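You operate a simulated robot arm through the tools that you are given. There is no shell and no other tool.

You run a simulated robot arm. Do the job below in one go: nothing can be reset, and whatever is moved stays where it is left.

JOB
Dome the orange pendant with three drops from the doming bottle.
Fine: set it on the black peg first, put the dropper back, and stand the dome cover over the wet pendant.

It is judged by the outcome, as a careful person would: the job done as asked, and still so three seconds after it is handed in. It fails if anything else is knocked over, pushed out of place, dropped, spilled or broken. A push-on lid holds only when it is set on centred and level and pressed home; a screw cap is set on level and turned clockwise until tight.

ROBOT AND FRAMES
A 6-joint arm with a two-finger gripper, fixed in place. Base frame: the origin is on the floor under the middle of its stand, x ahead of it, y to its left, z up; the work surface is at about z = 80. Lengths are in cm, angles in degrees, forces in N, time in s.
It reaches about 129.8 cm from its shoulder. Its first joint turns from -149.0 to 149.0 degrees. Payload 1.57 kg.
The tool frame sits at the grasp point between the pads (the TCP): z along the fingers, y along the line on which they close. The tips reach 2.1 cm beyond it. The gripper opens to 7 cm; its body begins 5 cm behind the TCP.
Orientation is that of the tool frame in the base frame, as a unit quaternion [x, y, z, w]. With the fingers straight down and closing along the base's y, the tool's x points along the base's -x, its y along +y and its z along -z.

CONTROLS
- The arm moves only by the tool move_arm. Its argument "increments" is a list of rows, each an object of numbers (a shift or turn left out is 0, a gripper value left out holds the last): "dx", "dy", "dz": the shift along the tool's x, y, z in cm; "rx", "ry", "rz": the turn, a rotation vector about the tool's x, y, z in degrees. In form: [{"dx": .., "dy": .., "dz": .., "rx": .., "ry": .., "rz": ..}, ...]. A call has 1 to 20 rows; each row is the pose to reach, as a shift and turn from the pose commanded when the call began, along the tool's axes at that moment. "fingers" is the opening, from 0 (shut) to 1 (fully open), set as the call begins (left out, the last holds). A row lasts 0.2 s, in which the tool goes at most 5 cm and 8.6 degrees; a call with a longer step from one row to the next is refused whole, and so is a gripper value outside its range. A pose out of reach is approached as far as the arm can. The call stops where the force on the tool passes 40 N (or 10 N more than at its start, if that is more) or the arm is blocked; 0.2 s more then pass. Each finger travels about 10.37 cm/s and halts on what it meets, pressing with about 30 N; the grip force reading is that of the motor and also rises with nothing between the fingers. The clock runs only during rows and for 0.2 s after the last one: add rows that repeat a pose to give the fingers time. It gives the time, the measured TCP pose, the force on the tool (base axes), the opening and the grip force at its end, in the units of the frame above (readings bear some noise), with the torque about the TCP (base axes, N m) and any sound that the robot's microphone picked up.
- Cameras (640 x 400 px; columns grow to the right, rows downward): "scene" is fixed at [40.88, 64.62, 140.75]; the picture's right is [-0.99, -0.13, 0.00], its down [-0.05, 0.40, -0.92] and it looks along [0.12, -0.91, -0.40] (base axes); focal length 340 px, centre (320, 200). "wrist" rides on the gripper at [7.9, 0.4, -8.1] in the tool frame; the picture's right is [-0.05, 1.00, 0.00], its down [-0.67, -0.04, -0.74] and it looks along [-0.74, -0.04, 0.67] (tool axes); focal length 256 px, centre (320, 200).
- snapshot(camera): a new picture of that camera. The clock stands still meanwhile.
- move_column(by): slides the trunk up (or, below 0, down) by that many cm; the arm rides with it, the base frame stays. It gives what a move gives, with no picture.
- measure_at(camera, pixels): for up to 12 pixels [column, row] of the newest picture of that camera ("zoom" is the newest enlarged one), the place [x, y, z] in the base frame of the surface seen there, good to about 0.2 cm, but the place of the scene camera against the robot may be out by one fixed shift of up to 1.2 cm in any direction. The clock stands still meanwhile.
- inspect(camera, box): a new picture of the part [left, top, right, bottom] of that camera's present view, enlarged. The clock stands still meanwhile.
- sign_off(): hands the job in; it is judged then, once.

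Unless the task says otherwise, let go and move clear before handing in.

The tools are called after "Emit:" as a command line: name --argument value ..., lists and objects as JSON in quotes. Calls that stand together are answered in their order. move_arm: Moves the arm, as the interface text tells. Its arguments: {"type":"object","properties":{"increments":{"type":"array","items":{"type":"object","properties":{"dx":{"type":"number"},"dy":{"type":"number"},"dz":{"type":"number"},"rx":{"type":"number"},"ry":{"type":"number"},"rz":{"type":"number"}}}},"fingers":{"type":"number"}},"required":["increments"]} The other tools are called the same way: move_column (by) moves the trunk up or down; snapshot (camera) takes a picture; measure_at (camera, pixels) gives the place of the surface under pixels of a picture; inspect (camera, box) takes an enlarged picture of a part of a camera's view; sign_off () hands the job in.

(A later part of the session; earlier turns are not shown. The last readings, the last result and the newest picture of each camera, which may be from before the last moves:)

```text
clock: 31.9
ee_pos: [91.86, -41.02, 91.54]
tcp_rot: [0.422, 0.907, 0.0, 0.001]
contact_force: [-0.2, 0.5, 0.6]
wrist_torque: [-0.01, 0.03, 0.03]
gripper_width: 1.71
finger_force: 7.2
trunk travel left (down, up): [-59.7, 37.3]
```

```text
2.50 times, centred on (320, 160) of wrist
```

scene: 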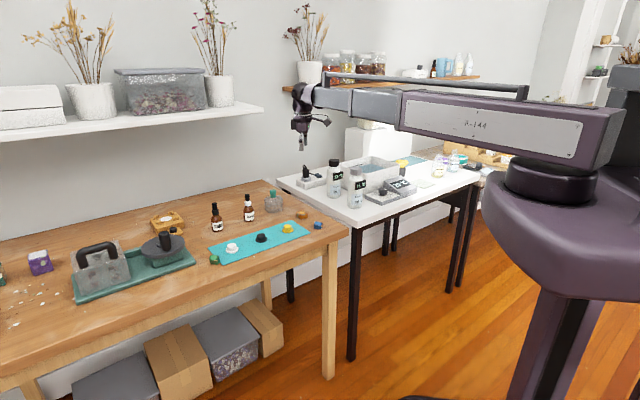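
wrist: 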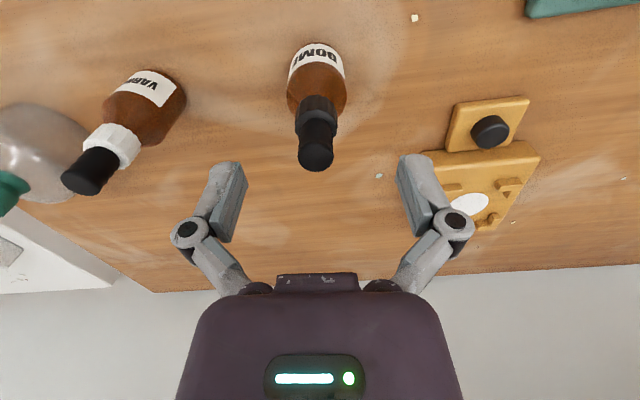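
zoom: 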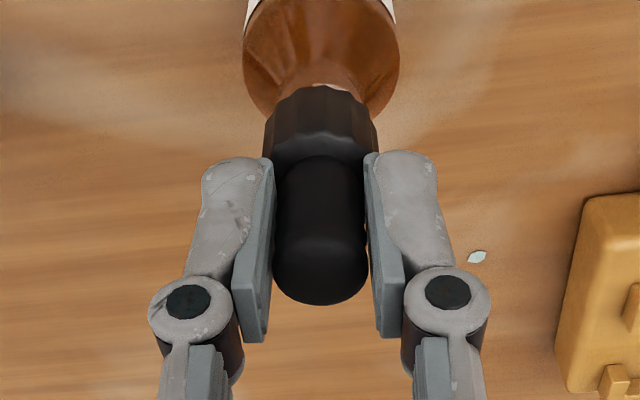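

The dropper comes free: the collar has separated from the neck and the bottle stands still. I'll lift until the pipette clears the neck and check it.

Emit:
move_column --by 4

Emit:
inspect --camera "scene" --box '[190, 170, 250, 236]'

Emit:
move_column --by 5

Emit:
inspect --camera "scene" --box '[190, 160, 250, 236]'

Emit:
snapshot --camera "wrist"

```text
clock: 32.7
ee_pos: [91.85, -40.87, 95.57]
tcp_rot: [0.423, 0.906, 0.0, 0.0]
contact_force: [-0.6, 0.0, -0.1]
wrist_torque: [0.01, 0.03, -0.01]
gripper_width: 1.75
finger_force: 0.5
trunk travel left (down, up): [-63.7, 33.3]
```

```text
6.06 times, centred on (220, 203) of scene
```

zoom: 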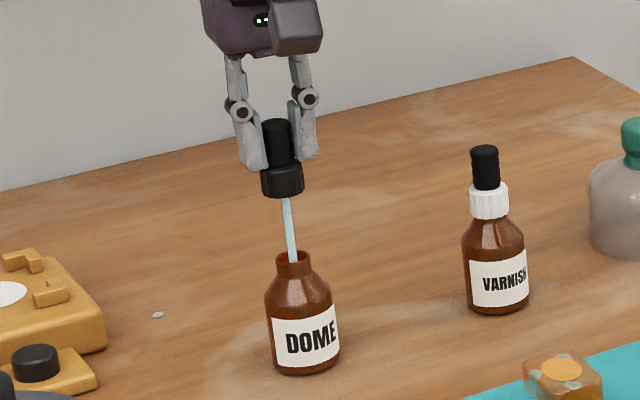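

```text
clock: 33.6
ee_pos: [91.83, -40.78, 100.58]
tcp_rot: [0.422, 0.907, 0.0, 0.0]
contact_force: [-0.3, -0.4, 1.1]
wrist_torque: [-0.03, 0.01, 0.0]
gripper_width: 1.69
finger_force: 0.8
trunk travel left (down, up): [-68.7, 28.3]
```

```text
5.26 times, centred on (220, 198) of scene
```

zoom: 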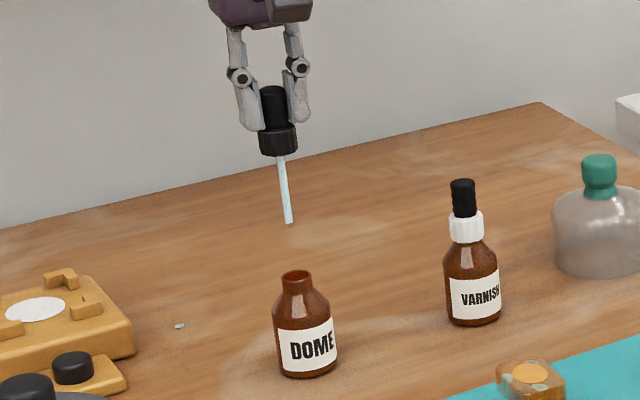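

```text
taken
```

wrist: 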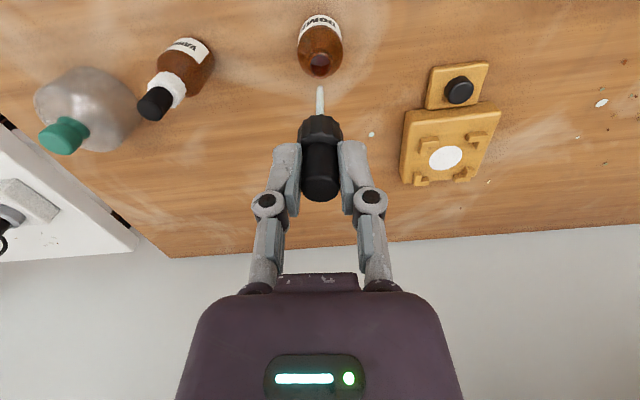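

The pipette is fully out and clear. The grip force reads low (0.8 N), so I'll check it while holding still and zoom in on the pipette.

Emit:
move_arm --increments '[{"dx": 0}, {"dx": 0}]'

Emit:
inspect --camera "wrist" --box '[272, 60, 368, 210]'

Emit:
inspect --camera "scene" --box '[205, 172, 235, 206]'

```text
clock: 34.2
ee_pos: [91.85, -40.91, 100.59]
tcp_rot: [0.422, 0.907, 0.001, 0.001]
contact_force: [-0.2, 0.3, 0.1]
wrist_torque: [-0.02, 0.0, 0.02]
gripper_width: 1.73
finger_force: 1.3
trunk travel left (down, up): [-68.7, 28.3]
```

```text
2.67 times, centred on (320, 135) of wrist
```

zoom: 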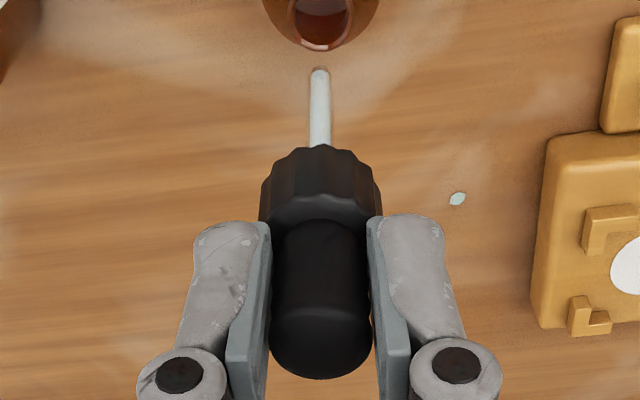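

```text
11.76 times, centred on (220, 189) of scene
```

zoom: 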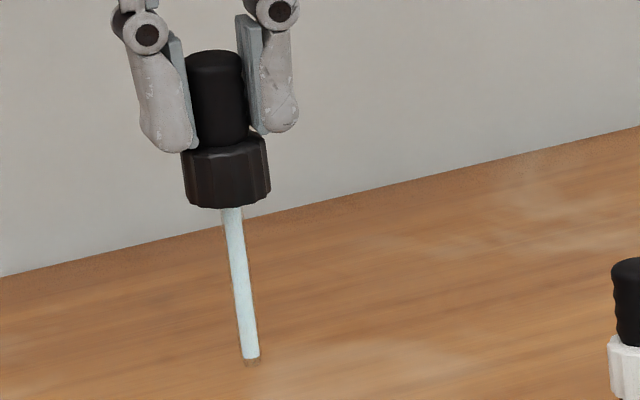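

The grip reads only 1.3 N, so I want it firmer without squeezing a drop out. I'll lower the tip back into the neck first, so any stray drop stays in the bottle, then tighten slightly.

Emit:
move_column --by -6

Emit:
move_arm --increments '[{"dx": 0}, {"dx": 0}, {"dx": 0}]' --fingers 0.215

Emit:
inspect --camera "wrist" --box '[272, 60, 368, 210]'

Emit:
inspect --camera "scene" --box '[200, 180, 240, 230]'

```text
clock: 35.2
ee_pos: [91.77, -40.95, 94.62]
tcp_rot: [0.422, 0.906, 0.0, 0.0]
contact_force: [-0.1, 0.2, 0.0]
wrist_torque: [-0.01, -0.03, -0.01]
gripper_width: 1.72
finger_force: 0.8
trunk travel left (down, up): [-62.7, 34.3]
```

```text
clock: 36.0
ee_pos: [91.82, -41.01, 94.62]
tcp_rot: [0.422, 0.906, 0.0, 0.0]
contact_force: [0.5, -0.7, -0.5]
wrist_torque: [0.0, 0.0, -0.03]
gripper_width: 1.62
finger_force: 24.0
trunk travel left (down, up): [-62.7, 34.3]
```

```text
2.67 times, centred on (320, 135) of wrist
```

zoom: 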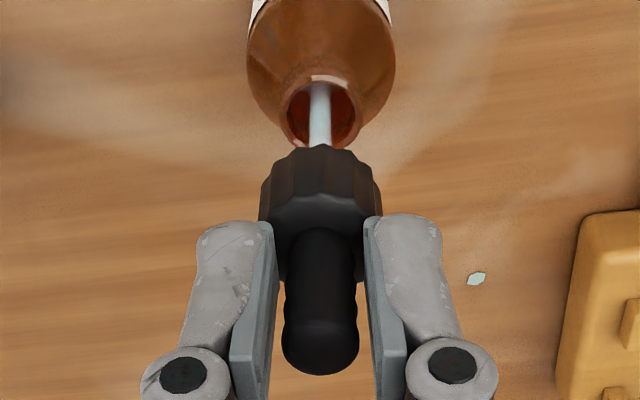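

```text
8.00 times, centred on (220, 205) of scene
```

zoom: 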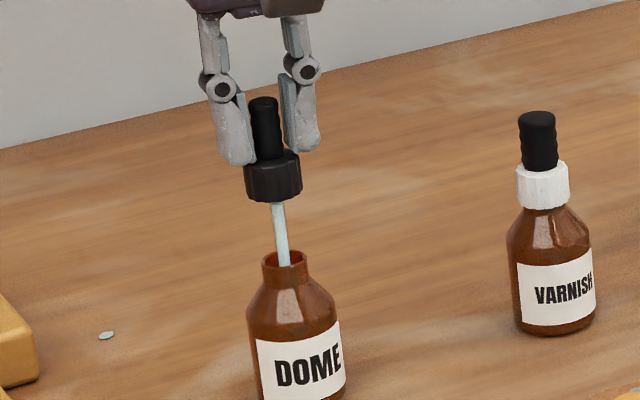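

At 0.215 the bulb visibly squeezes (24 N), so the threshold lies between 0.215 and 0.23. I'll lower the tip into the liquid again and relax there so it refills, then test 0.225 as the holding grip.

Emit:
move_column --by -3.6

Emit:
move_arm --increments '[{"dx": 0}, {"dx": 0}, {"dx": 0}, {"dx": 0}]' --fingers 0.225

Emit:
inspect --camera "wrist" --box '[200, 80, 440, 240]'

```text
clock: 36.8
ee_pos: [91.92, -40.85, 90.92]
tcp_rot: [0.422, 0.907, 0.0, 0.0]
contact_force: [0.1, -0.7, 0.5]
wrist_torque: [-0.03, -0.01, 0.0]
gripper_width: 1.61
finger_force: 23.9
trunk travel left (down, up): [-59.1, 37.9]
```

```text
clock: 37.8
ee_pos: [91.68, -40.96, 91.05]
tcp_rot: [0.423, 0.906, -0.001, 0.0]
contact_force: [0.4, -0.2, -0.5]
wrist_torque: [-0.02, 0.01, 0.02]
gripper_width: 1.66
finger_force: 0.7
trunk travel left (down, up): [-59.1, 37.9]
```

```text
2.50 times, centred on (320, 160) of wrist
```

zoom: 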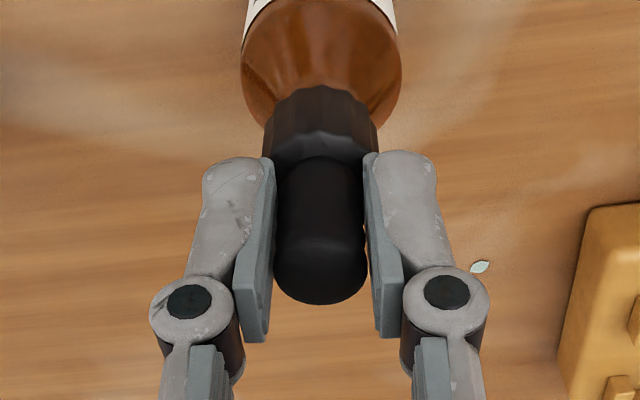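

Relaxed and refilled at 0.225. I'll lift clear again and measure the pipette tip's offset from the TCP with the wrist camera.

Emit:
move_column --by 10

Emit:
snapshot --camera "wrist"

Emit:
inspect --camera "wrist" --box '[288, 70, 352, 150]'

Emit:
measure_at --camera "wrist" --pixels '[[320, 88], [320, 94], [320, 105], [320, 120], [320, 165], [320, 62]]'

Emit:
inspect --camera "scene" --box '[190, 160, 250, 236]'

```text
clock: 39.2
ee_pos: [91.89, -40.91, 101.04]
tcp_rot: [0.423, 0.906, 0.0, 0.0]
contact_force: [-0.4, -0.2, -0.4]
wrist_torque: [0.01, -0.02, 0.03]
gripper_width: 1.71
finger_force: 0.6
trunk travel left (down, up): [-69.1, 27.9]
```

```text
taken
```

wrist: 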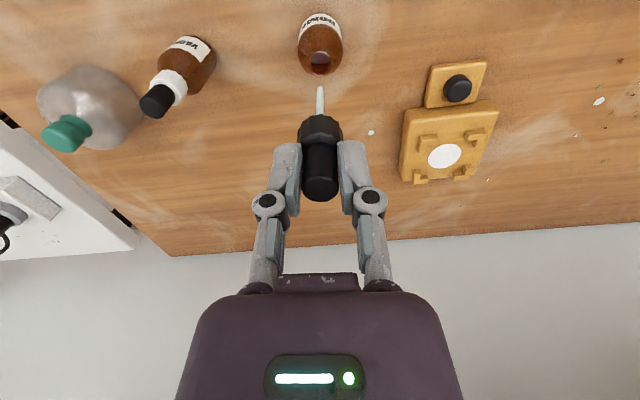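

```text
5.00 times, centred on (320, 110) of wrist
```

zoom: 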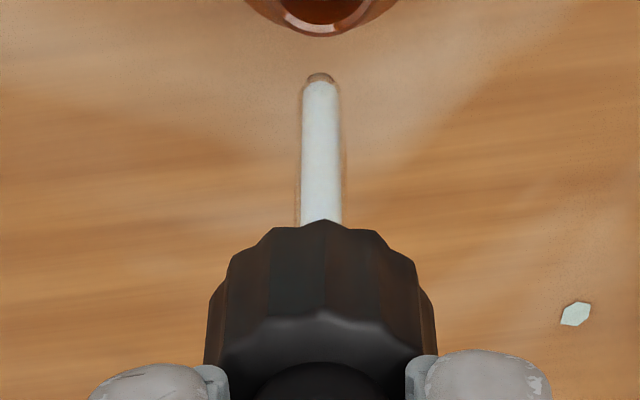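

```text
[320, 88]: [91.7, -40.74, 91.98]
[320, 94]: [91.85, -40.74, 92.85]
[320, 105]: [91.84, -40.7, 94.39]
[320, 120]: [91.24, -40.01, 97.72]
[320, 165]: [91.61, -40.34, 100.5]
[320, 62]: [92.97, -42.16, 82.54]
```

```text
5.26 times, centred on (220, 198) of scene
```

zoom: 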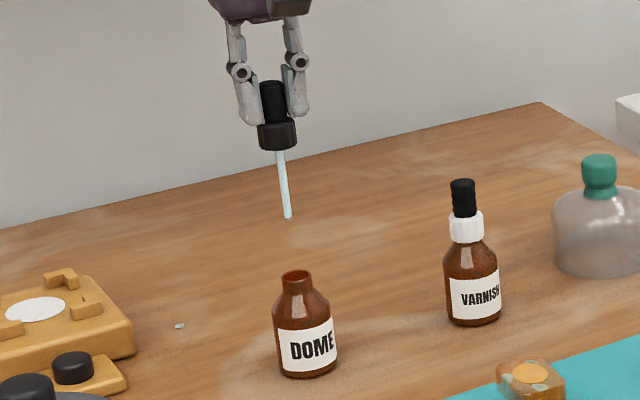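

The pipette looks full of whitish resin, and its tip is about 9.3 cm below the TCP. I'll carry it gently at this height to above the pendant at (73.57,-35.22).

Emit:
move_arm --increments '[{"dx": 0.8, "dy": -0.5}, {"dx": 2.4, "dy": -1.53}, {"dx": 4.8, "dy": -3.06}, {"dx": 7.2, "dy": -4.59}, {"dx": 9.6, "dy": -6.12}, {"dx": 12.0, "dy": -7.65}, {"dx": 14.4, "dy": -9.18}, {"dx": 15.6, "dy": -9.95}, {"dx": 16.05, "dy": -10.21}, {"dx": 16.05, "dy": -10.21}, {"dx": 16.05, "dy": -10.21}]'

Emit:
snapshot --camera "wrist"

Emit:
inspect --camera "scene" --box '[230, 185, 294, 245]'

```text
clock: 41.6
ee_pos: [73.54, -35.19, 100.92]
tcp_rot: [0.423, 0.906, 0.0, 0.0]
contact_force: [-0.3, -0.3, -1.0]
wrist_torque: [-0.01, -0.02, 0.01]
gripper_width: 1.68
finger_force: 0.8
trunk travel left (down, up): [-69.1, 27.9]
```

```text
taken
```

wrist: 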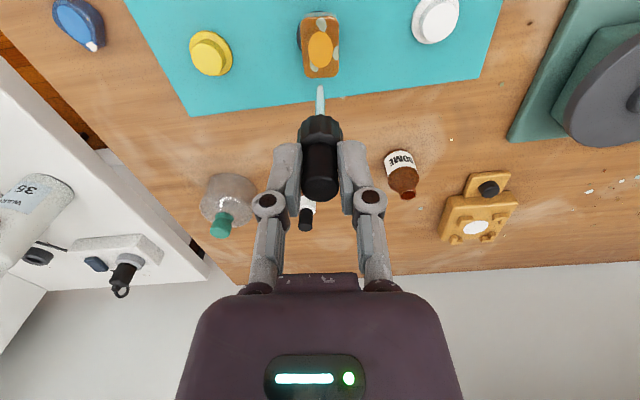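

```text
6.67 times, centred on (262, 215) of scene
```

zoom: 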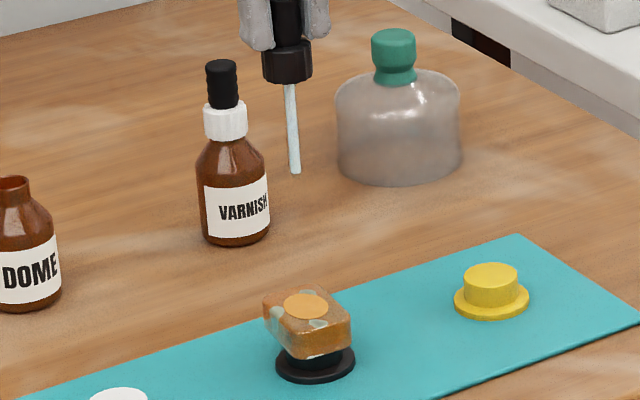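

The tip hangs over the pendant with clear space all around. I'll lower 5.5 cm and check the alignment of tip and pendant.

Emit:
move_column --by -5.5

Emit:
snapshot --camera "wrist"

Emit:
inspect --camera "wrist" --box '[270, 20, 370, 120]'

Emit:
inspect --camera "scene" --box '[240, 200, 288, 245]'

```text
clock: 42.5
ee_pos: [73.55, -35.19, 95.67]
tcp_rot: [0.423, 0.906, 0.0, 0.001]
contact_force: [0.1, -0.3, 0.6]
wrist_torque: [-0.03, -0.04, 0.01]
gripper_width: 1.69
finger_force: 0.7
trunk travel left (down, up): [-63.6, 33.4]
```

```text
taken
```

wrist: 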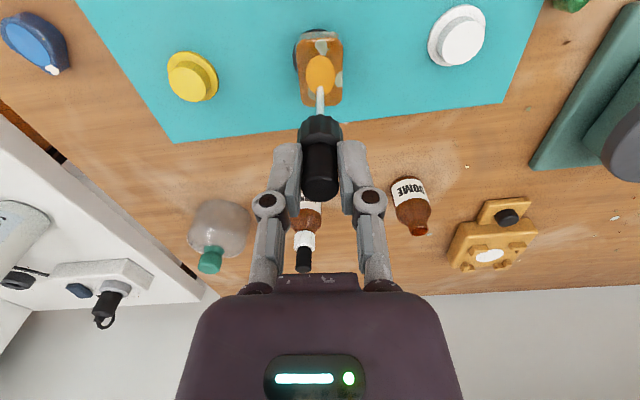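

```text
4.00 times, centred on (320, 70) of wrist
```

zoom: 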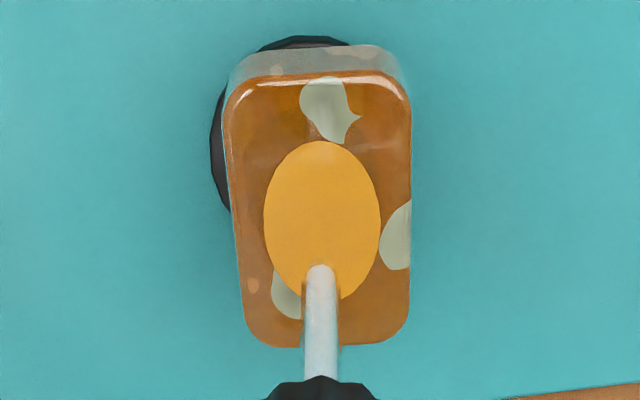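

```text
8.89 times, centred on (264, 222) of scene
```

zoom: 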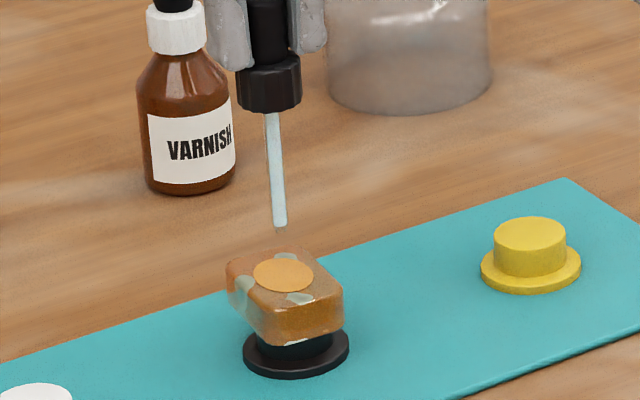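

The tip is right over the centre of the pendant's yellow inlay (tip col 320, inlay col 322 in the zoom). I'll lower 1 cm more, leaving about 1.3 cm of gap, and do the first squeeze.

Emit:
move_column --by -1.0

Emit:
inspect --camera "scene" --box '[240, 200, 288, 245]'

Emit:
move_arm --increments '[{"dx": 0}, {"dx": 0}]' --fingers 0.215

Emit:
inspect --camera "scene" --box '[240, 200, 288, 245]'

Emit:
inspect --camera "wrist" --box '[270, 20, 370, 220]'

```text
clock: 43.1
ee_pos: [73.72, -35.16, 94.5]
tcp_rot: [0.423, 0.906, 0.0, 0.0]
contact_force: [-0.1, 0.0, -0.1]
wrist_torque: [-0.01, -0.02, -0.01]
gripper_width: 1.69
finger_force: 7.1
trunk travel left (down, up): [-62.6, 34.4]
```

```text
8.89 times, centred on (264, 222) of scene
```

zoom: 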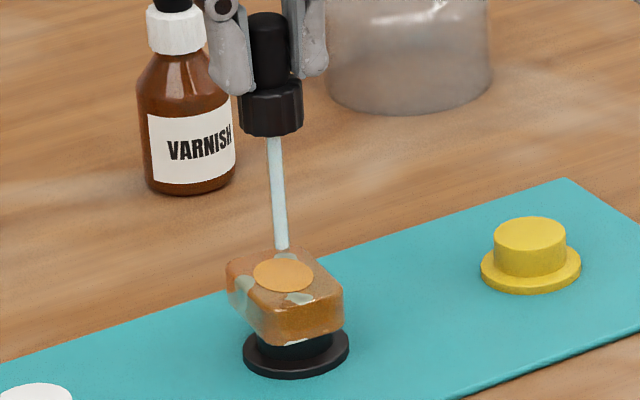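

```text
clock: 43.7
ee_pos: [73.65, -35.23, 94.45]
tcp_rot: [0.422, 0.907, 0.0, 0.0]
contact_force: [-0.7, -0.2, 0.1]
wrist_torque: [-0.05, 0.0, 0.0]
gripper_width: 1.61
finger_force: 24.2
trunk travel left (down, up): [-62.6, 34.4]
```

```text
8.89 times, centred on (264, 222) of scene
```

zoom: 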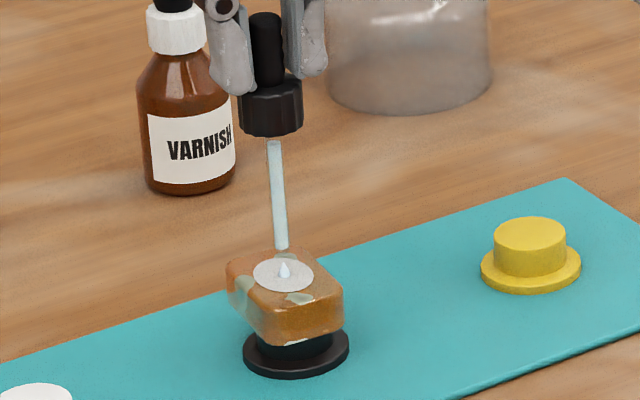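

```text
2.00 times, centred on (320, 120) of wrist
```

zoom: 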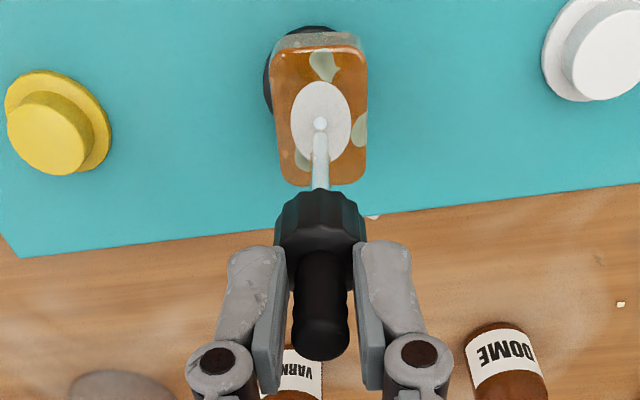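

The first squeeze released resin: the inlay has turned whitish and a droplet shows at its centre. I'll relax right away and see what stays.

Emit:
move_arm --increments '[{"dx": 0}]' --fingers 0.228

Emit:
inspect --camera "scene" --box '[240, 200, 288, 245]'

Emit:
inspect --camera "wrist" --box '[270, 20, 370, 120]'

```text
clock: 44.1
ee_pos: [73.57, -35.17, 94.45]
tcp_rot: [0.422, 0.906, -0.001, 0.0]
contact_force: [-0.3, -0.3, 0.2]
wrist_torque: [0.02, -0.01, 0.0]
gripper_width: 1.72
finger_force: 7.3
trunk travel left (down, up): [-62.6, 34.4]
```

```text
8.89 times, centred on (264, 222) of scene
```

zoom: 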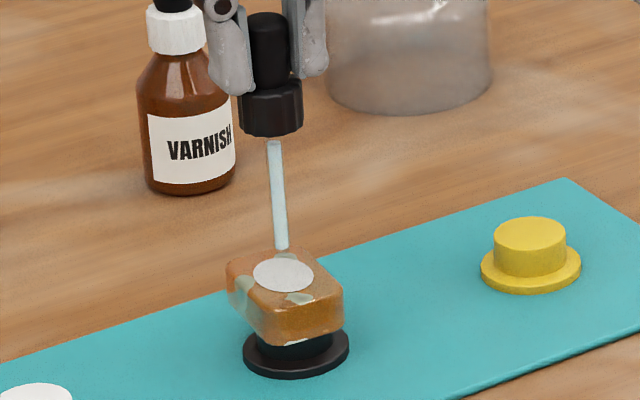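

```text
4.00 times, centred on (320, 70) of wrist
```

zoom: 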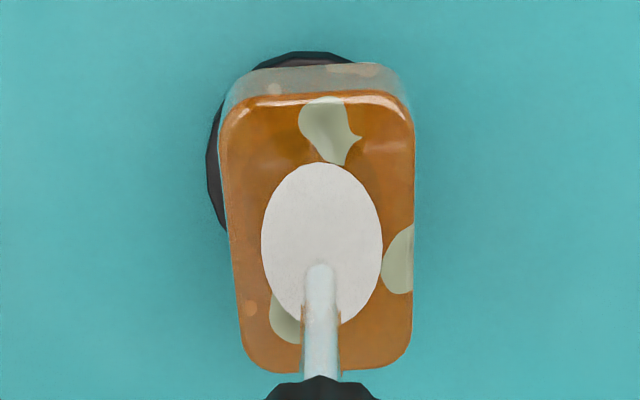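

The inlay now has a whitish wet layer and no droplet is left in the air. I'll zoom right in to judge how thick the layer is, so I can compare after the next squeeze.

Emit:
inspect --camera "scene" --box '[254, 220, 270, 236]'

Emit:
inspect --camera "wrist" --box '[300, 50, 340, 100]'

Emit:
measure_at --camera "zoom" --pixels '[[320, 180], [320, 60], [260, 200], [380, 200], [200, 120], [320, 120]]'

```text
16.00 times, centred on (262, 228) of scene
```

zoom: 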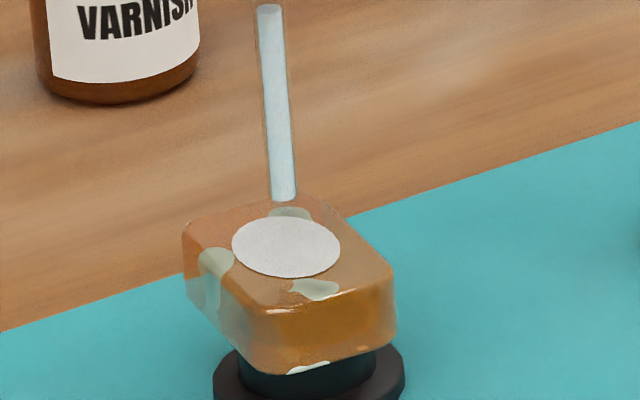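

```text
8.00 times, centred on (320, 75) of wrist
```

zoom: 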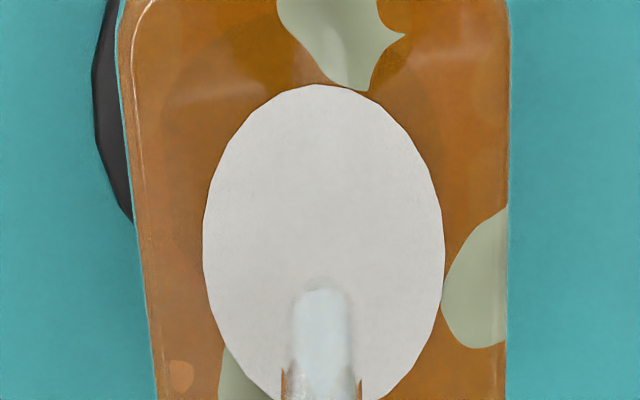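

```text
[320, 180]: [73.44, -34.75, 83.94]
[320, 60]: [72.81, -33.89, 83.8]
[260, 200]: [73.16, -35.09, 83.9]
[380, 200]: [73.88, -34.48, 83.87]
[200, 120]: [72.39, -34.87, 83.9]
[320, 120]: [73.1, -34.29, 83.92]
```

The liquid column's top now shows just below the collar, so the level can count drops. I'll zoom on it for a baseline.

Emit:
inspect --camera "scene" --box '[253, 206, 273, 230]'

Emit:
inspect --camera "scene" --box '[257, 208, 273, 218]'

```text
16.00 times, centred on (263, 218) of scene
```

zoom: 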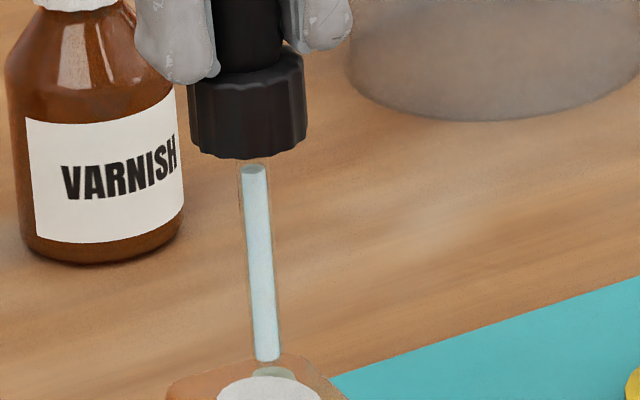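

```text
16.00 times, centred on (265, 213) of scene
```

zoom: 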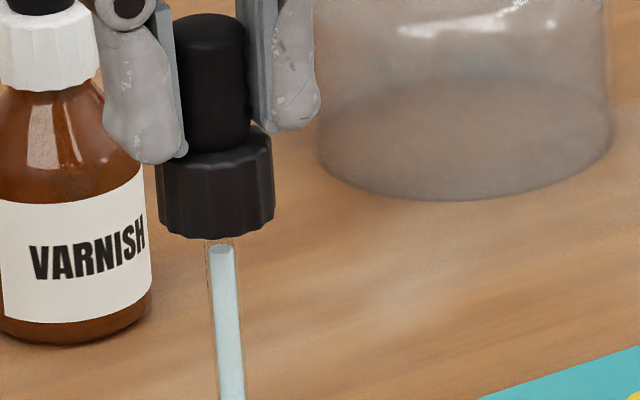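

Baseline: the liquid top is at zoom row 168, about 13 px below the collar. I'll do the second squeeze for one row, then check droplet and level.

Emit:
move_arm --increments '[{"dx": 0}]' --fingers 0.215

Emit:
inspect --camera "scene" --box '[253, 206, 273, 230]'

Emit:
move_arm --increments '[{"dx": 0}]' --fingers 0.228

Emit:
inspect --camera "scene" --box '[253, 206, 273, 230]'

Emit:
inspect --camera "scene" --box '[254, 220, 270, 236]'

```text
clock: 44.5
ee_pos: [73.61, -35.17, 94.53]
tcp_rot: [0.423, 0.906, -0.001, -0.001]
contact_force: [0.0, -1.0, -0.2]
wrist_torque: [-0.02, -0.02, -0.01]
gripper_width: 1.62
finger_force: 24.1
trunk travel left (down, up): [-62.6, 34.4]
```

```text
16.00 times, centred on (263, 218) of scene
```

zoom: 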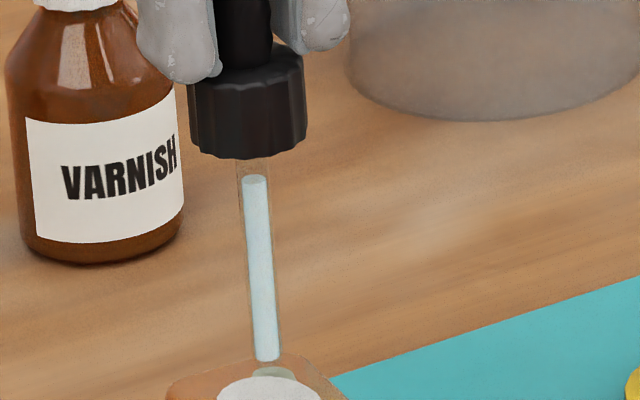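

```text
clock: 44.9
ee_pos: [73.63, -35.18, 94.51]
tcp_rot: [0.423, 0.906, -0.001, 0.0]
contact_force: [0.1, -0.4, -1.6]
wrist_torque: [-0.02, -0.02, -0.03]
gripper_width: 1.69
finger_force: 0.6
trunk travel left (down, up): [-62.6, 34.4]
```

```text
16.00 times, centred on (263, 218) of scene
```

zoom: 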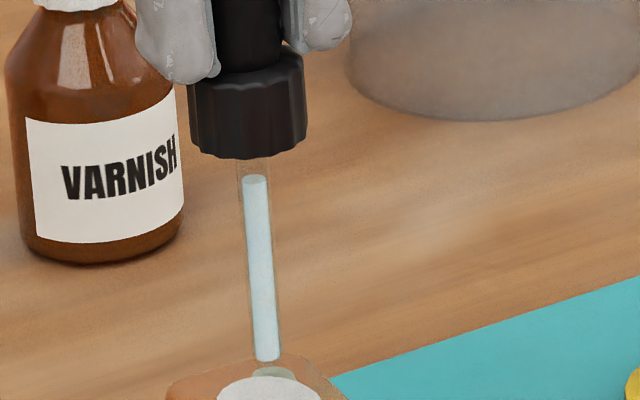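

```text
16.00 times, centred on (262, 228) of scene
```

zoom: 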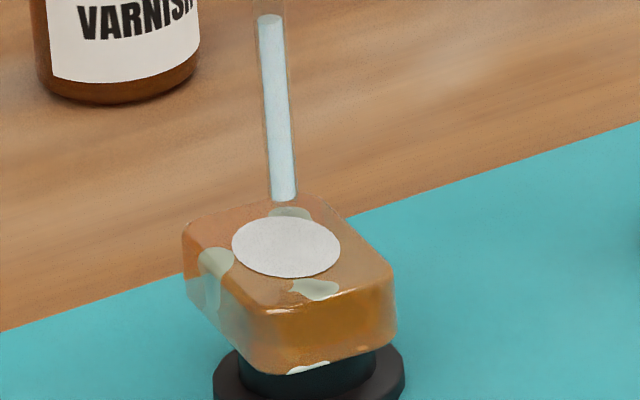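

Each squeeze's level change matters: the second squeeze lowered the column 10 px (168→178). I can't yet tell whether the first, longer squeeze gave one drop or two. Before adding more, I'll go back over the bottle and repeat that squeeze there, where extra drops are harmless.

Emit:
move_column --by 6.5

Emit:
inspect --camera "scene" --box '[252, 220, 272, 240]'

Emit:
inspect --camera "wrist" --box '[295, 5, 345, 85]'

```text
clock: 46.0
ee_pos: [73.7, -35.11, 100.96]
tcp_rot: [0.423, 0.906, -0.001, 0.0]
contact_force: [0.8, 0.0, -0.6]
wrist_torque: [0.01, 0.01, 0.01]
gripper_width: 1.67
finger_force: 0.5
trunk travel left (down, up): [-69.1, 27.9]
```

```text
16.00 times, centred on (262, 230) of scene
```

zoom: 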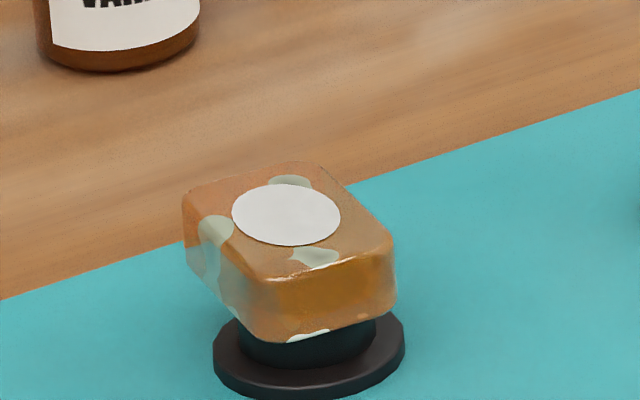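

```text
5.00 times, centred on (320, 45) of wrist
```

zoom: 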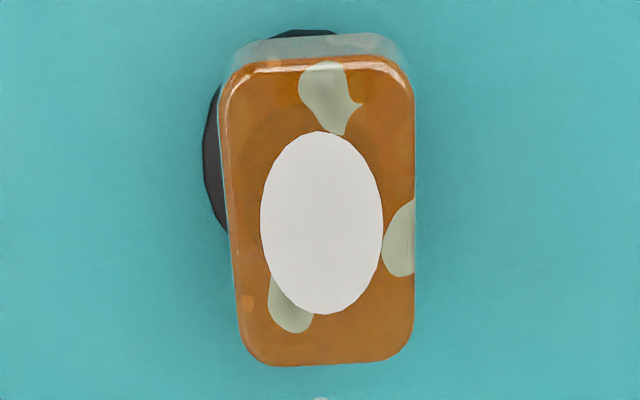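

The disc is a bit whiter after the second squeeze, with nothing spilled around it. I'll carry the dropper back over the bottle.

Emit:
move_arm --increments '[{"dx": -0.8, "dy": 0.5}, {"dx": -2.4, "dy": 1.53}, {"dx": -4.8, "dy": 3.06}, {"dx": -7.2, "dy": 4.59}, {"dx": -9.6, "dy": 6.12}, {"dx": -12.0, "dy": 7.65}, {"dx": -14.4, "dy": 9.18}, {"dx": -15.6, "dy": 9.95}, {"dx": -16.05, "dy": 10.21}, {"dx": -16.05, "dy": 10.21}, {"dx": -16.05, "dy": 10.21}]'

Emit:
snapshot --camera "wrist"

Emit:
inspect --camera "scene" --box '[205, 180, 229, 204]'

```text
clock: 48.4
ee_pos: [91.71, -40.7, 100.99]
tcp_rot: [0.423, 0.906, 0.0, 0.0]
contact_force: [-0.3, 0.2, -0.3]
wrist_torque: [0.01, -0.04, 0.04]
gripper_width: 1.7
finger_force: 0.8
trunk travel left (down, up): [-69.1, 27.9]
```

```text
taken
```

wrist: 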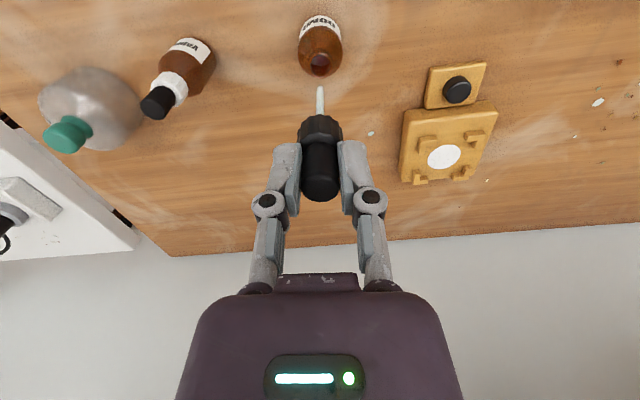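

```text
16.00 times, centred on (217, 192) of scene
```

zoom: 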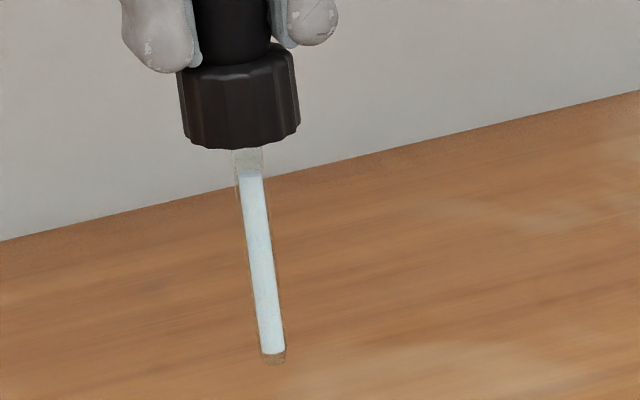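

The dropper is above the neck again with the level about 24 px below the collar. I'll lower the tip just into the neck and repeat the two-row squeeze exactly as I did first on the pendant.

Emit:
move_column --by -5.7

Emit:
inspect --camera "scene" --box '[206, 196, 230, 220]'

Emit:
move_arm --increments '[{"dx": 0}, {"dx": 0}]' --fingers 0.215

Emit:
inspect --camera "scene" --box '[206, 196, 230, 220]'

Emit:
move_arm --increments '[{"dx": 0}]' --fingers 0.228

Emit:
inspect --camera "scene" --box '[206, 196, 230, 220]'

```text
clock: 49.3
ee_pos: [91.72, -40.82, 95.4]
tcp_rot: [0.422, 0.907, 0.0, -0.001]
contact_force: [0.4, 0.4, 0.4]
wrist_torque: [-0.03, -0.02, 0.03]
gripper_width: 1.72
finger_force: 0.3
trunk travel left (down, up): [-63.4, 33.6]
```

```text
16.00 times, centred on (218, 208) of scene
```

zoom: 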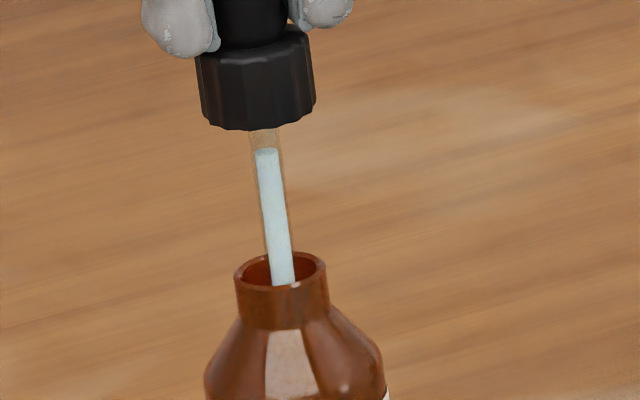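

```text
clock: 49.9
ee_pos: [91.72, -40.73, 95.34]
tcp_rot: [0.423, 0.906, 0.0, 0.0]
contact_force: [0.8, -0.4, 0.0]
wrist_torque: [0.0, -0.04, 0.0]
gripper_width: 1.63
finger_force: 22.4
trunk travel left (down, up): [-63.4, 33.6]
```

```text
16.00 times, centred on (218, 208) of scene
```

zoom: 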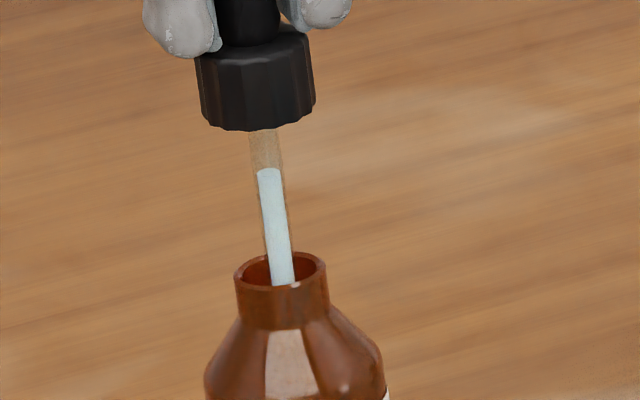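

```text
clock: 50.3
ee_pos: [91.74, -40.86, 95.23]
tcp_rot: [0.423, 0.906, 0.001, 0.0]
contact_force: [0.3, -0.2, -0.5]
wrist_torque: [-0.02, -0.03, 0.0]
gripper_width: 1.7
finger_force: 7.1
trunk travel left (down, up): [-63.4, 33.6]
```

```text
16.00 times, centred on (218, 208) of scene
```

zoom: 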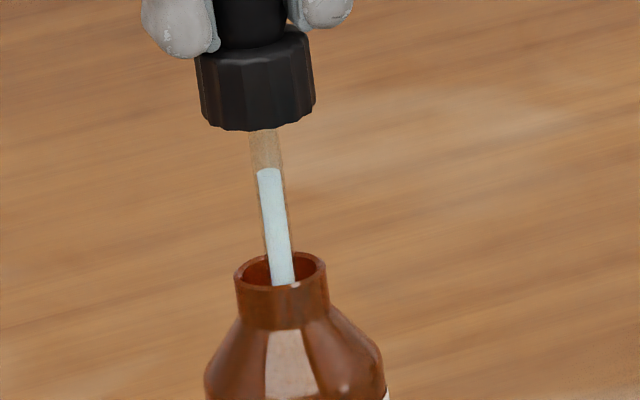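

The two-row squeeze lowered the level 20 px (150→170), which is two drops. That suggests the first squeeze on the pendant gave two. I'll confirm with a one-row squeeze here, which should move it 10 px.

Emit:
move_arm --increments '[{"dx": 0}]' --fingers 0.215

Emit:
move_arm --increments '[{"dx": 0}]' --fingers 0.228

Emit:
inspect --camera "scene" --box '[206, 196, 230, 220]'

```text
clock: 50.7
ee_pos: [91.7, -40.89, 95.25]
tcp_rot: [0.423, 0.906, 0.0, 0.0]
contact_force: [0.5, -0.5, -0.3]
wrist_torque: [-0.02, -0.02, -0.02]
gripper_width: 1.69
finger_force: 7.2
trunk travel left (down, up): [-63.4, 33.6]
```

```text
clock: 51.1
ee_pos: [91.75, -40.78, 95.31]
tcp_rot: [0.422, 0.907, 0.0, 0.0]
contact_force: [-0.1, -0.2, -1.3]
wrist_torque: [-0.01, 0.0, 0.02]
gripper_width: 1.7
finger_force: 0.3
trunk travel left (down, up): [-63.4, 33.6]
```

```text
16.00 times, centred on (218, 208) of scene
```

zoom: 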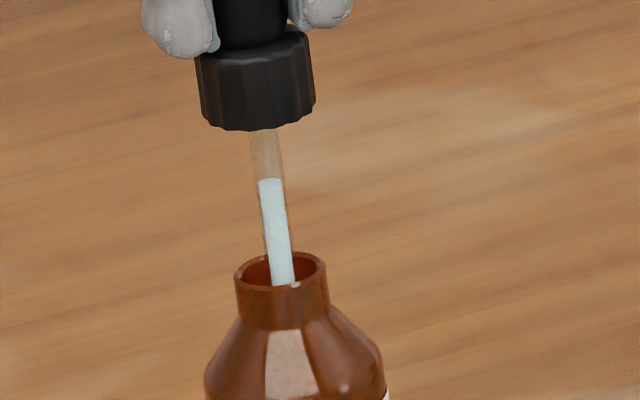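

The one-row squeeze moved it 10 px (170→180), so one drop. To settle the pendant's count, I'll refill exactly as before and look at the full level: after the pendant squeezes the gap below the collar was about 20 px.

Emit:
move_column --by -0.7

Emit:
move_arm --increments '[{"dx": 0}, {"dx": 0}, {"dx": 0}]' --fingers 0.215

Emit:
move_column --by -3.6

Emit:
move_arm --increments '[{"dx": 0}, {"dx": 0}, {"dx": 0}, {"dx": 0}]' --fingers 0.225

Emit:
move_column --by 4.3

Emit:
inspect --camera "scene" --box '[206, 196, 230, 220]'

```text
clock: 51.7
ee_pos: [91.76, -40.77, 94.54]
tcp_rot: [0.423, 0.906, -0.001, 0.0]
contact_force: [0.0, -0.6, 0.2]
wrist_torque: [-0.02, -0.02, 0.01]
gripper_width: 1.69
finger_force: 6.3
trunk travel left (down, up): [-62.7, 34.3]
```

```text
clock: 52.5
ee_pos: [91.6, -40.87, 94.62]
tcp_rot: [0.423, 0.906, 0.0, 0.0]
contact_force: [-0.1, -0.7, -0.2]
wrist_torque: [0.01, 0.01, -0.02]
gripper_width: 1.67
finger_force: 15.1
trunk travel left (down, up): [-62.7, 34.3]
```

```text
clock: 53.3
ee_pos: [91.77, -40.71, 90.91]
tcp_rot: [0.422, 0.906, 0.0, 0.0]
contact_force: [-0.3, 0.0, 0.0]
wrist_torque: [-0.01, -0.04, 0.01]
gripper_width: 1.63
finger_force: 24.4
trunk travel left (down, up): [-59.1, 37.9]
```

```text
clock: 54.3
ee_pos: [91.79, -40.86, 91.05]
tcp_rot: [0.422, 0.907, 0.0, -0.001]
contact_force: [0.4, 0.0, 0.2]
wrist_torque: [0.0, -0.01, 0.02]
gripper_width: 1.65
finger_force: 6.5
trunk travel left (down, up): [-59.1, 37.9]
```

```text
clock: 55.1
ee_pos: [91.77, -40.76, 95.43]
tcp_rot: [0.423, 0.906, 0.0, 0.0]
contact_force: [-0.6, -0.7, -0.6]
wrist_torque: [-0.02, -0.02, 0.01]
gripper_width: 1.71
finger_force: 6.4
trunk travel left (down, up): [-63.4, 33.6]
```

```text
16.00 times, centred on (218, 208) of scene
```

zoom: 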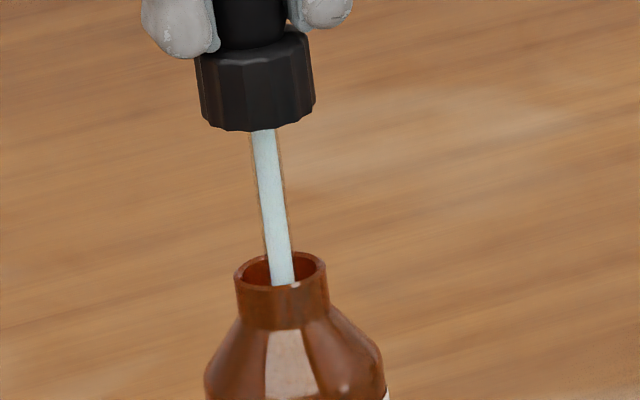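

Full level hides behind the collar (row ≤130). Now I'll give single one-row squeezes into the bottle and count how many bring the level to row 150, where it was after the pendant.

Emit:
move_arm --increments '[{"dx": 0}]' --fingers 0.215

Emit:
move_arm --increments '[{"dx": 0}]' --fingers 0.228

Emit:
inspect --camera "scene" --box '[206, 196, 230, 220]'

```text
clock: 55.5
ee_pos: [91.71, -40.72, 95.29]
tcp_rot: [0.423, 0.906, 0.0, 0.0]
contact_force: [0.1, 0.0, -0.1]
wrist_torque: [-0.04, 0.0, 0.0]
gripper_width: 1.64
finger_force: 14.7
trunk travel left (down, up): [-63.4, 33.6]
```

```text
clock: 56.0
ee_pos: [91.64, -40.9, 95.33]
tcp_rot: [0.423, 0.906, -0.001, 0.0]
contact_force: [0.1, 0.3, 0.2]
wrist_torque: [0.03, -0.01, 0.03]
gripper_width: 1.68
finger_force: 7.0
trunk travel left (down, up): [-63.4, 33.6]
```

```text
16.00 times, centred on (218, 208) of scene
```

zoom: 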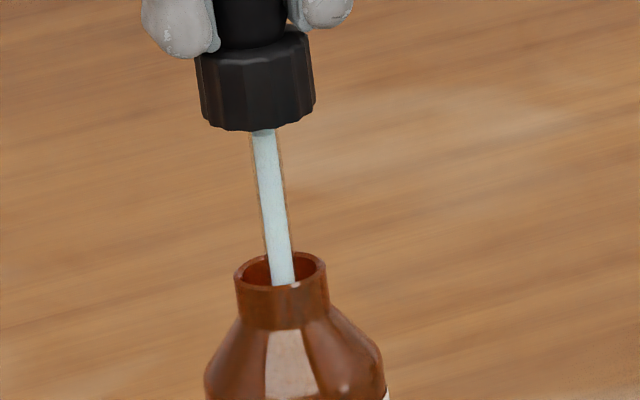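

After one drop the level is right at the collar edge (about row 132). I'll do a second and third to compare with 150.

Emit:
move_arm --increments '[{"dx": 0}]' --fingers 0.215

Emit:
move_arm --increments '[{"dx": 0}]' --fingers 0.228

Emit:
inspect --camera "scene" --box '[206, 196, 230, 220]'

Emit:
move_arm --increments '[{"dx": 0}]' --fingers 0.215

Emit:
move_arm --increments '[{"dx": 0}]' --fingers 0.228

Emit:
inspect --camera "scene" --box '[206, 196, 230, 220]'

```text
clock: 56.4
ee_pos: [91.77, -40.84, 95.37]
tcp_rot: [0.422, 0.907, 0.0, -0.001]
contact_force: [-0.5, 0.3, -1.0]
wrist_torque: [-0.02, 0.0, -0.02]
gripper_width: 1.69
finger_force: 7.9
trunk travel left (down, up): [-63.4, 33.6]
```

```text
clock: 56.8
ee_pos: [91.69, -40.8, 95.28]
tcp_rot: [0.423, 0.906, 0.0, 0.0]
contact_force: [0.7, 0.1, 0.6]
wrist_torque: [0.03, -0.02, 0.0]
gripper_width: 1.7
finger_force: 1.2
trunk travel left (down, up): [-63.4, 33.6]
```

```text
16.00 times, centred on (218, 208) of scene
```

zoom: 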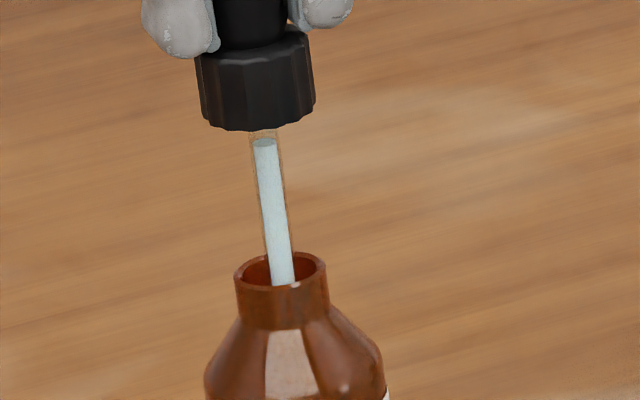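

```text
clock: 57.1
ee_pos: [91.84, -40.77, 95.31]
tcp_rot: [0.422, 0.907, 0.0, 0.0]
contact_force: [0.2, 0.1, -0.6]
wrist_torque: [0.0, -0.02, -0.01]
gripper_width: 1.65
finger_force: 7.3
trunk travel left (down, up): [-63.4, 33.6]
```

```text
clock: 57.5
ee_pos: [91.6, -40.75, 95.37]
tcp_rot: [0.422, 0.906, -0.001, -0.001]
contact_force: [-1.1, 0.8, 0.4]
wrist_torque: [0.02, 0.01, 0.0]
gripper_width: 1.71
finger_force: 0.6
trunk travel left (down, up): [-63.4, 33.6]
```

```text
16.00 times, centred on (218, 208) of scene
```

zoom: 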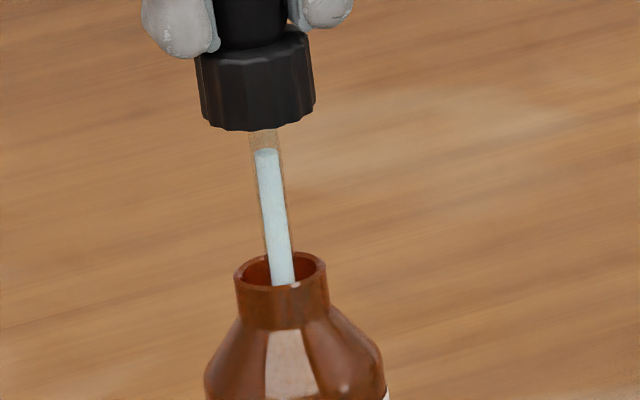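

Three single drops from full land exactly at row 150, the same level as after the pendant. So the pendant has had exactly three drops (two from the first squeeze, one from the second). I'll now put the dropper back, lowering gently to its original seat.

Emit:
move_column --by -4.3

Emit:
move_column --by -0.2

Emit:
move_column --by -0.2

Emit:
inspect --camera "scene" --box '[206, 200, 230, 224]'

Emit:
inspect --camera "wrist" --box '[200, 80, 440, 240]'

```text
clock: 58.4
ee_pos: [91.79, -40.8, 91.01]
tcp_rot: [0.424, 0.906, 0.0, 0.0]
contact_force: [0.0, 0.1, -0.6]
wrist_torque: [-0.01, 0.0, -0.02]
gripper_width: 1.73
finger_force: 7.0
trunk travel left (down, up): [-59.1, 37.9]
```

```text
clock: 58.9
ee_pos: [91.78, -40.76, 90.82]
tcp_rot: [0.422, 0.906, 0.0, 0.001]
contact_force: [0.5, 0.2, -0.5]
wrist_torque: [0.04, 0.0, 0.03]
gripper_width: 1.67
finger_force: 6.5
trunk travel left (down, up): [-58.9, 38.1]
```

```text
clock: 59.5
ee_pos: [91.77, -40.95, 90.6]
tcp_rot: [0.423, 0.906, 0.0, 0.0]
contact_force: [0.1, 0.3, 0.2]
wrist_torque: [0.05, 0.07, -0.03]
gripper_width: 1.69
finger_force: 6.6
trunk travel left (down, up): [-58.7, 38.3]
```

```text
16.00 times, centred on (218, 212) of scene
```

zoom: 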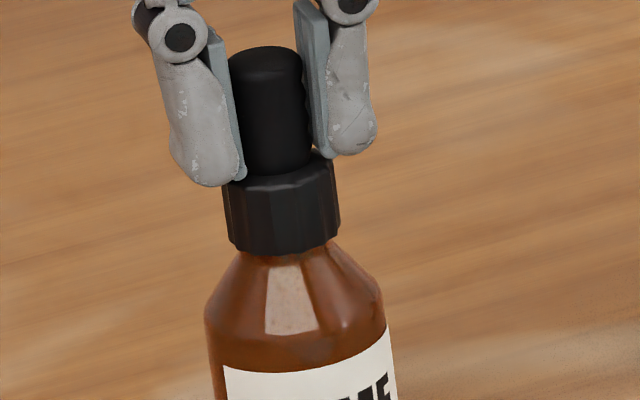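

```text
2.50 times, centred on (320, 160) of wrist
```

zoom: 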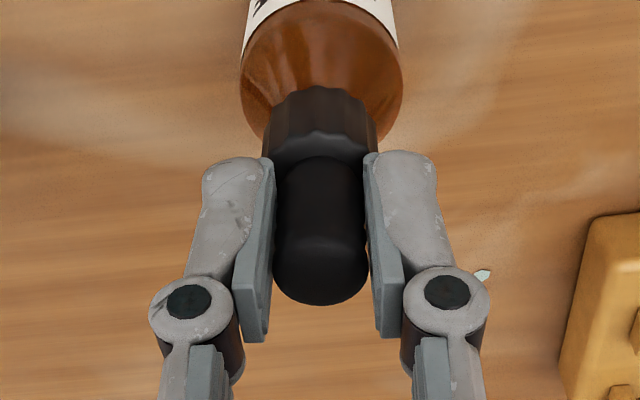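

The collar sits on the neck as it did at the start. I'll press down slightly more to feel the seat.

Emit:
move_column --by -0.1

Emit:
move_column --by -0.1

```text
clock: 60.0
ee_pos: [91.72, -40.74, 90.63]
tcp_rot: [0.422, 0.907, 0.0, 0.0]
contact_force: [0.7, 0.6, 1.7]
wrist_torque: [0.01, 0.03, -0.01]
gripper_width: 1.71
finger_force: 1.1
trunk travel left (down, up): [-58.6, 38.4]
```

```text
clock: 60.5
ee_pos: [91.7, -40.77, 90.52]
tcp_rot: [0.423, 0.906, -0.001, 0.0]
contact_force: [0.3, 0.0, 4.7]
wrist_torque: [0.01, -0.03, -0.03]
gripper_width: 1.72
finger_force: 6.7
trunk travel left (down, up): [-58.5, 38.5]
```

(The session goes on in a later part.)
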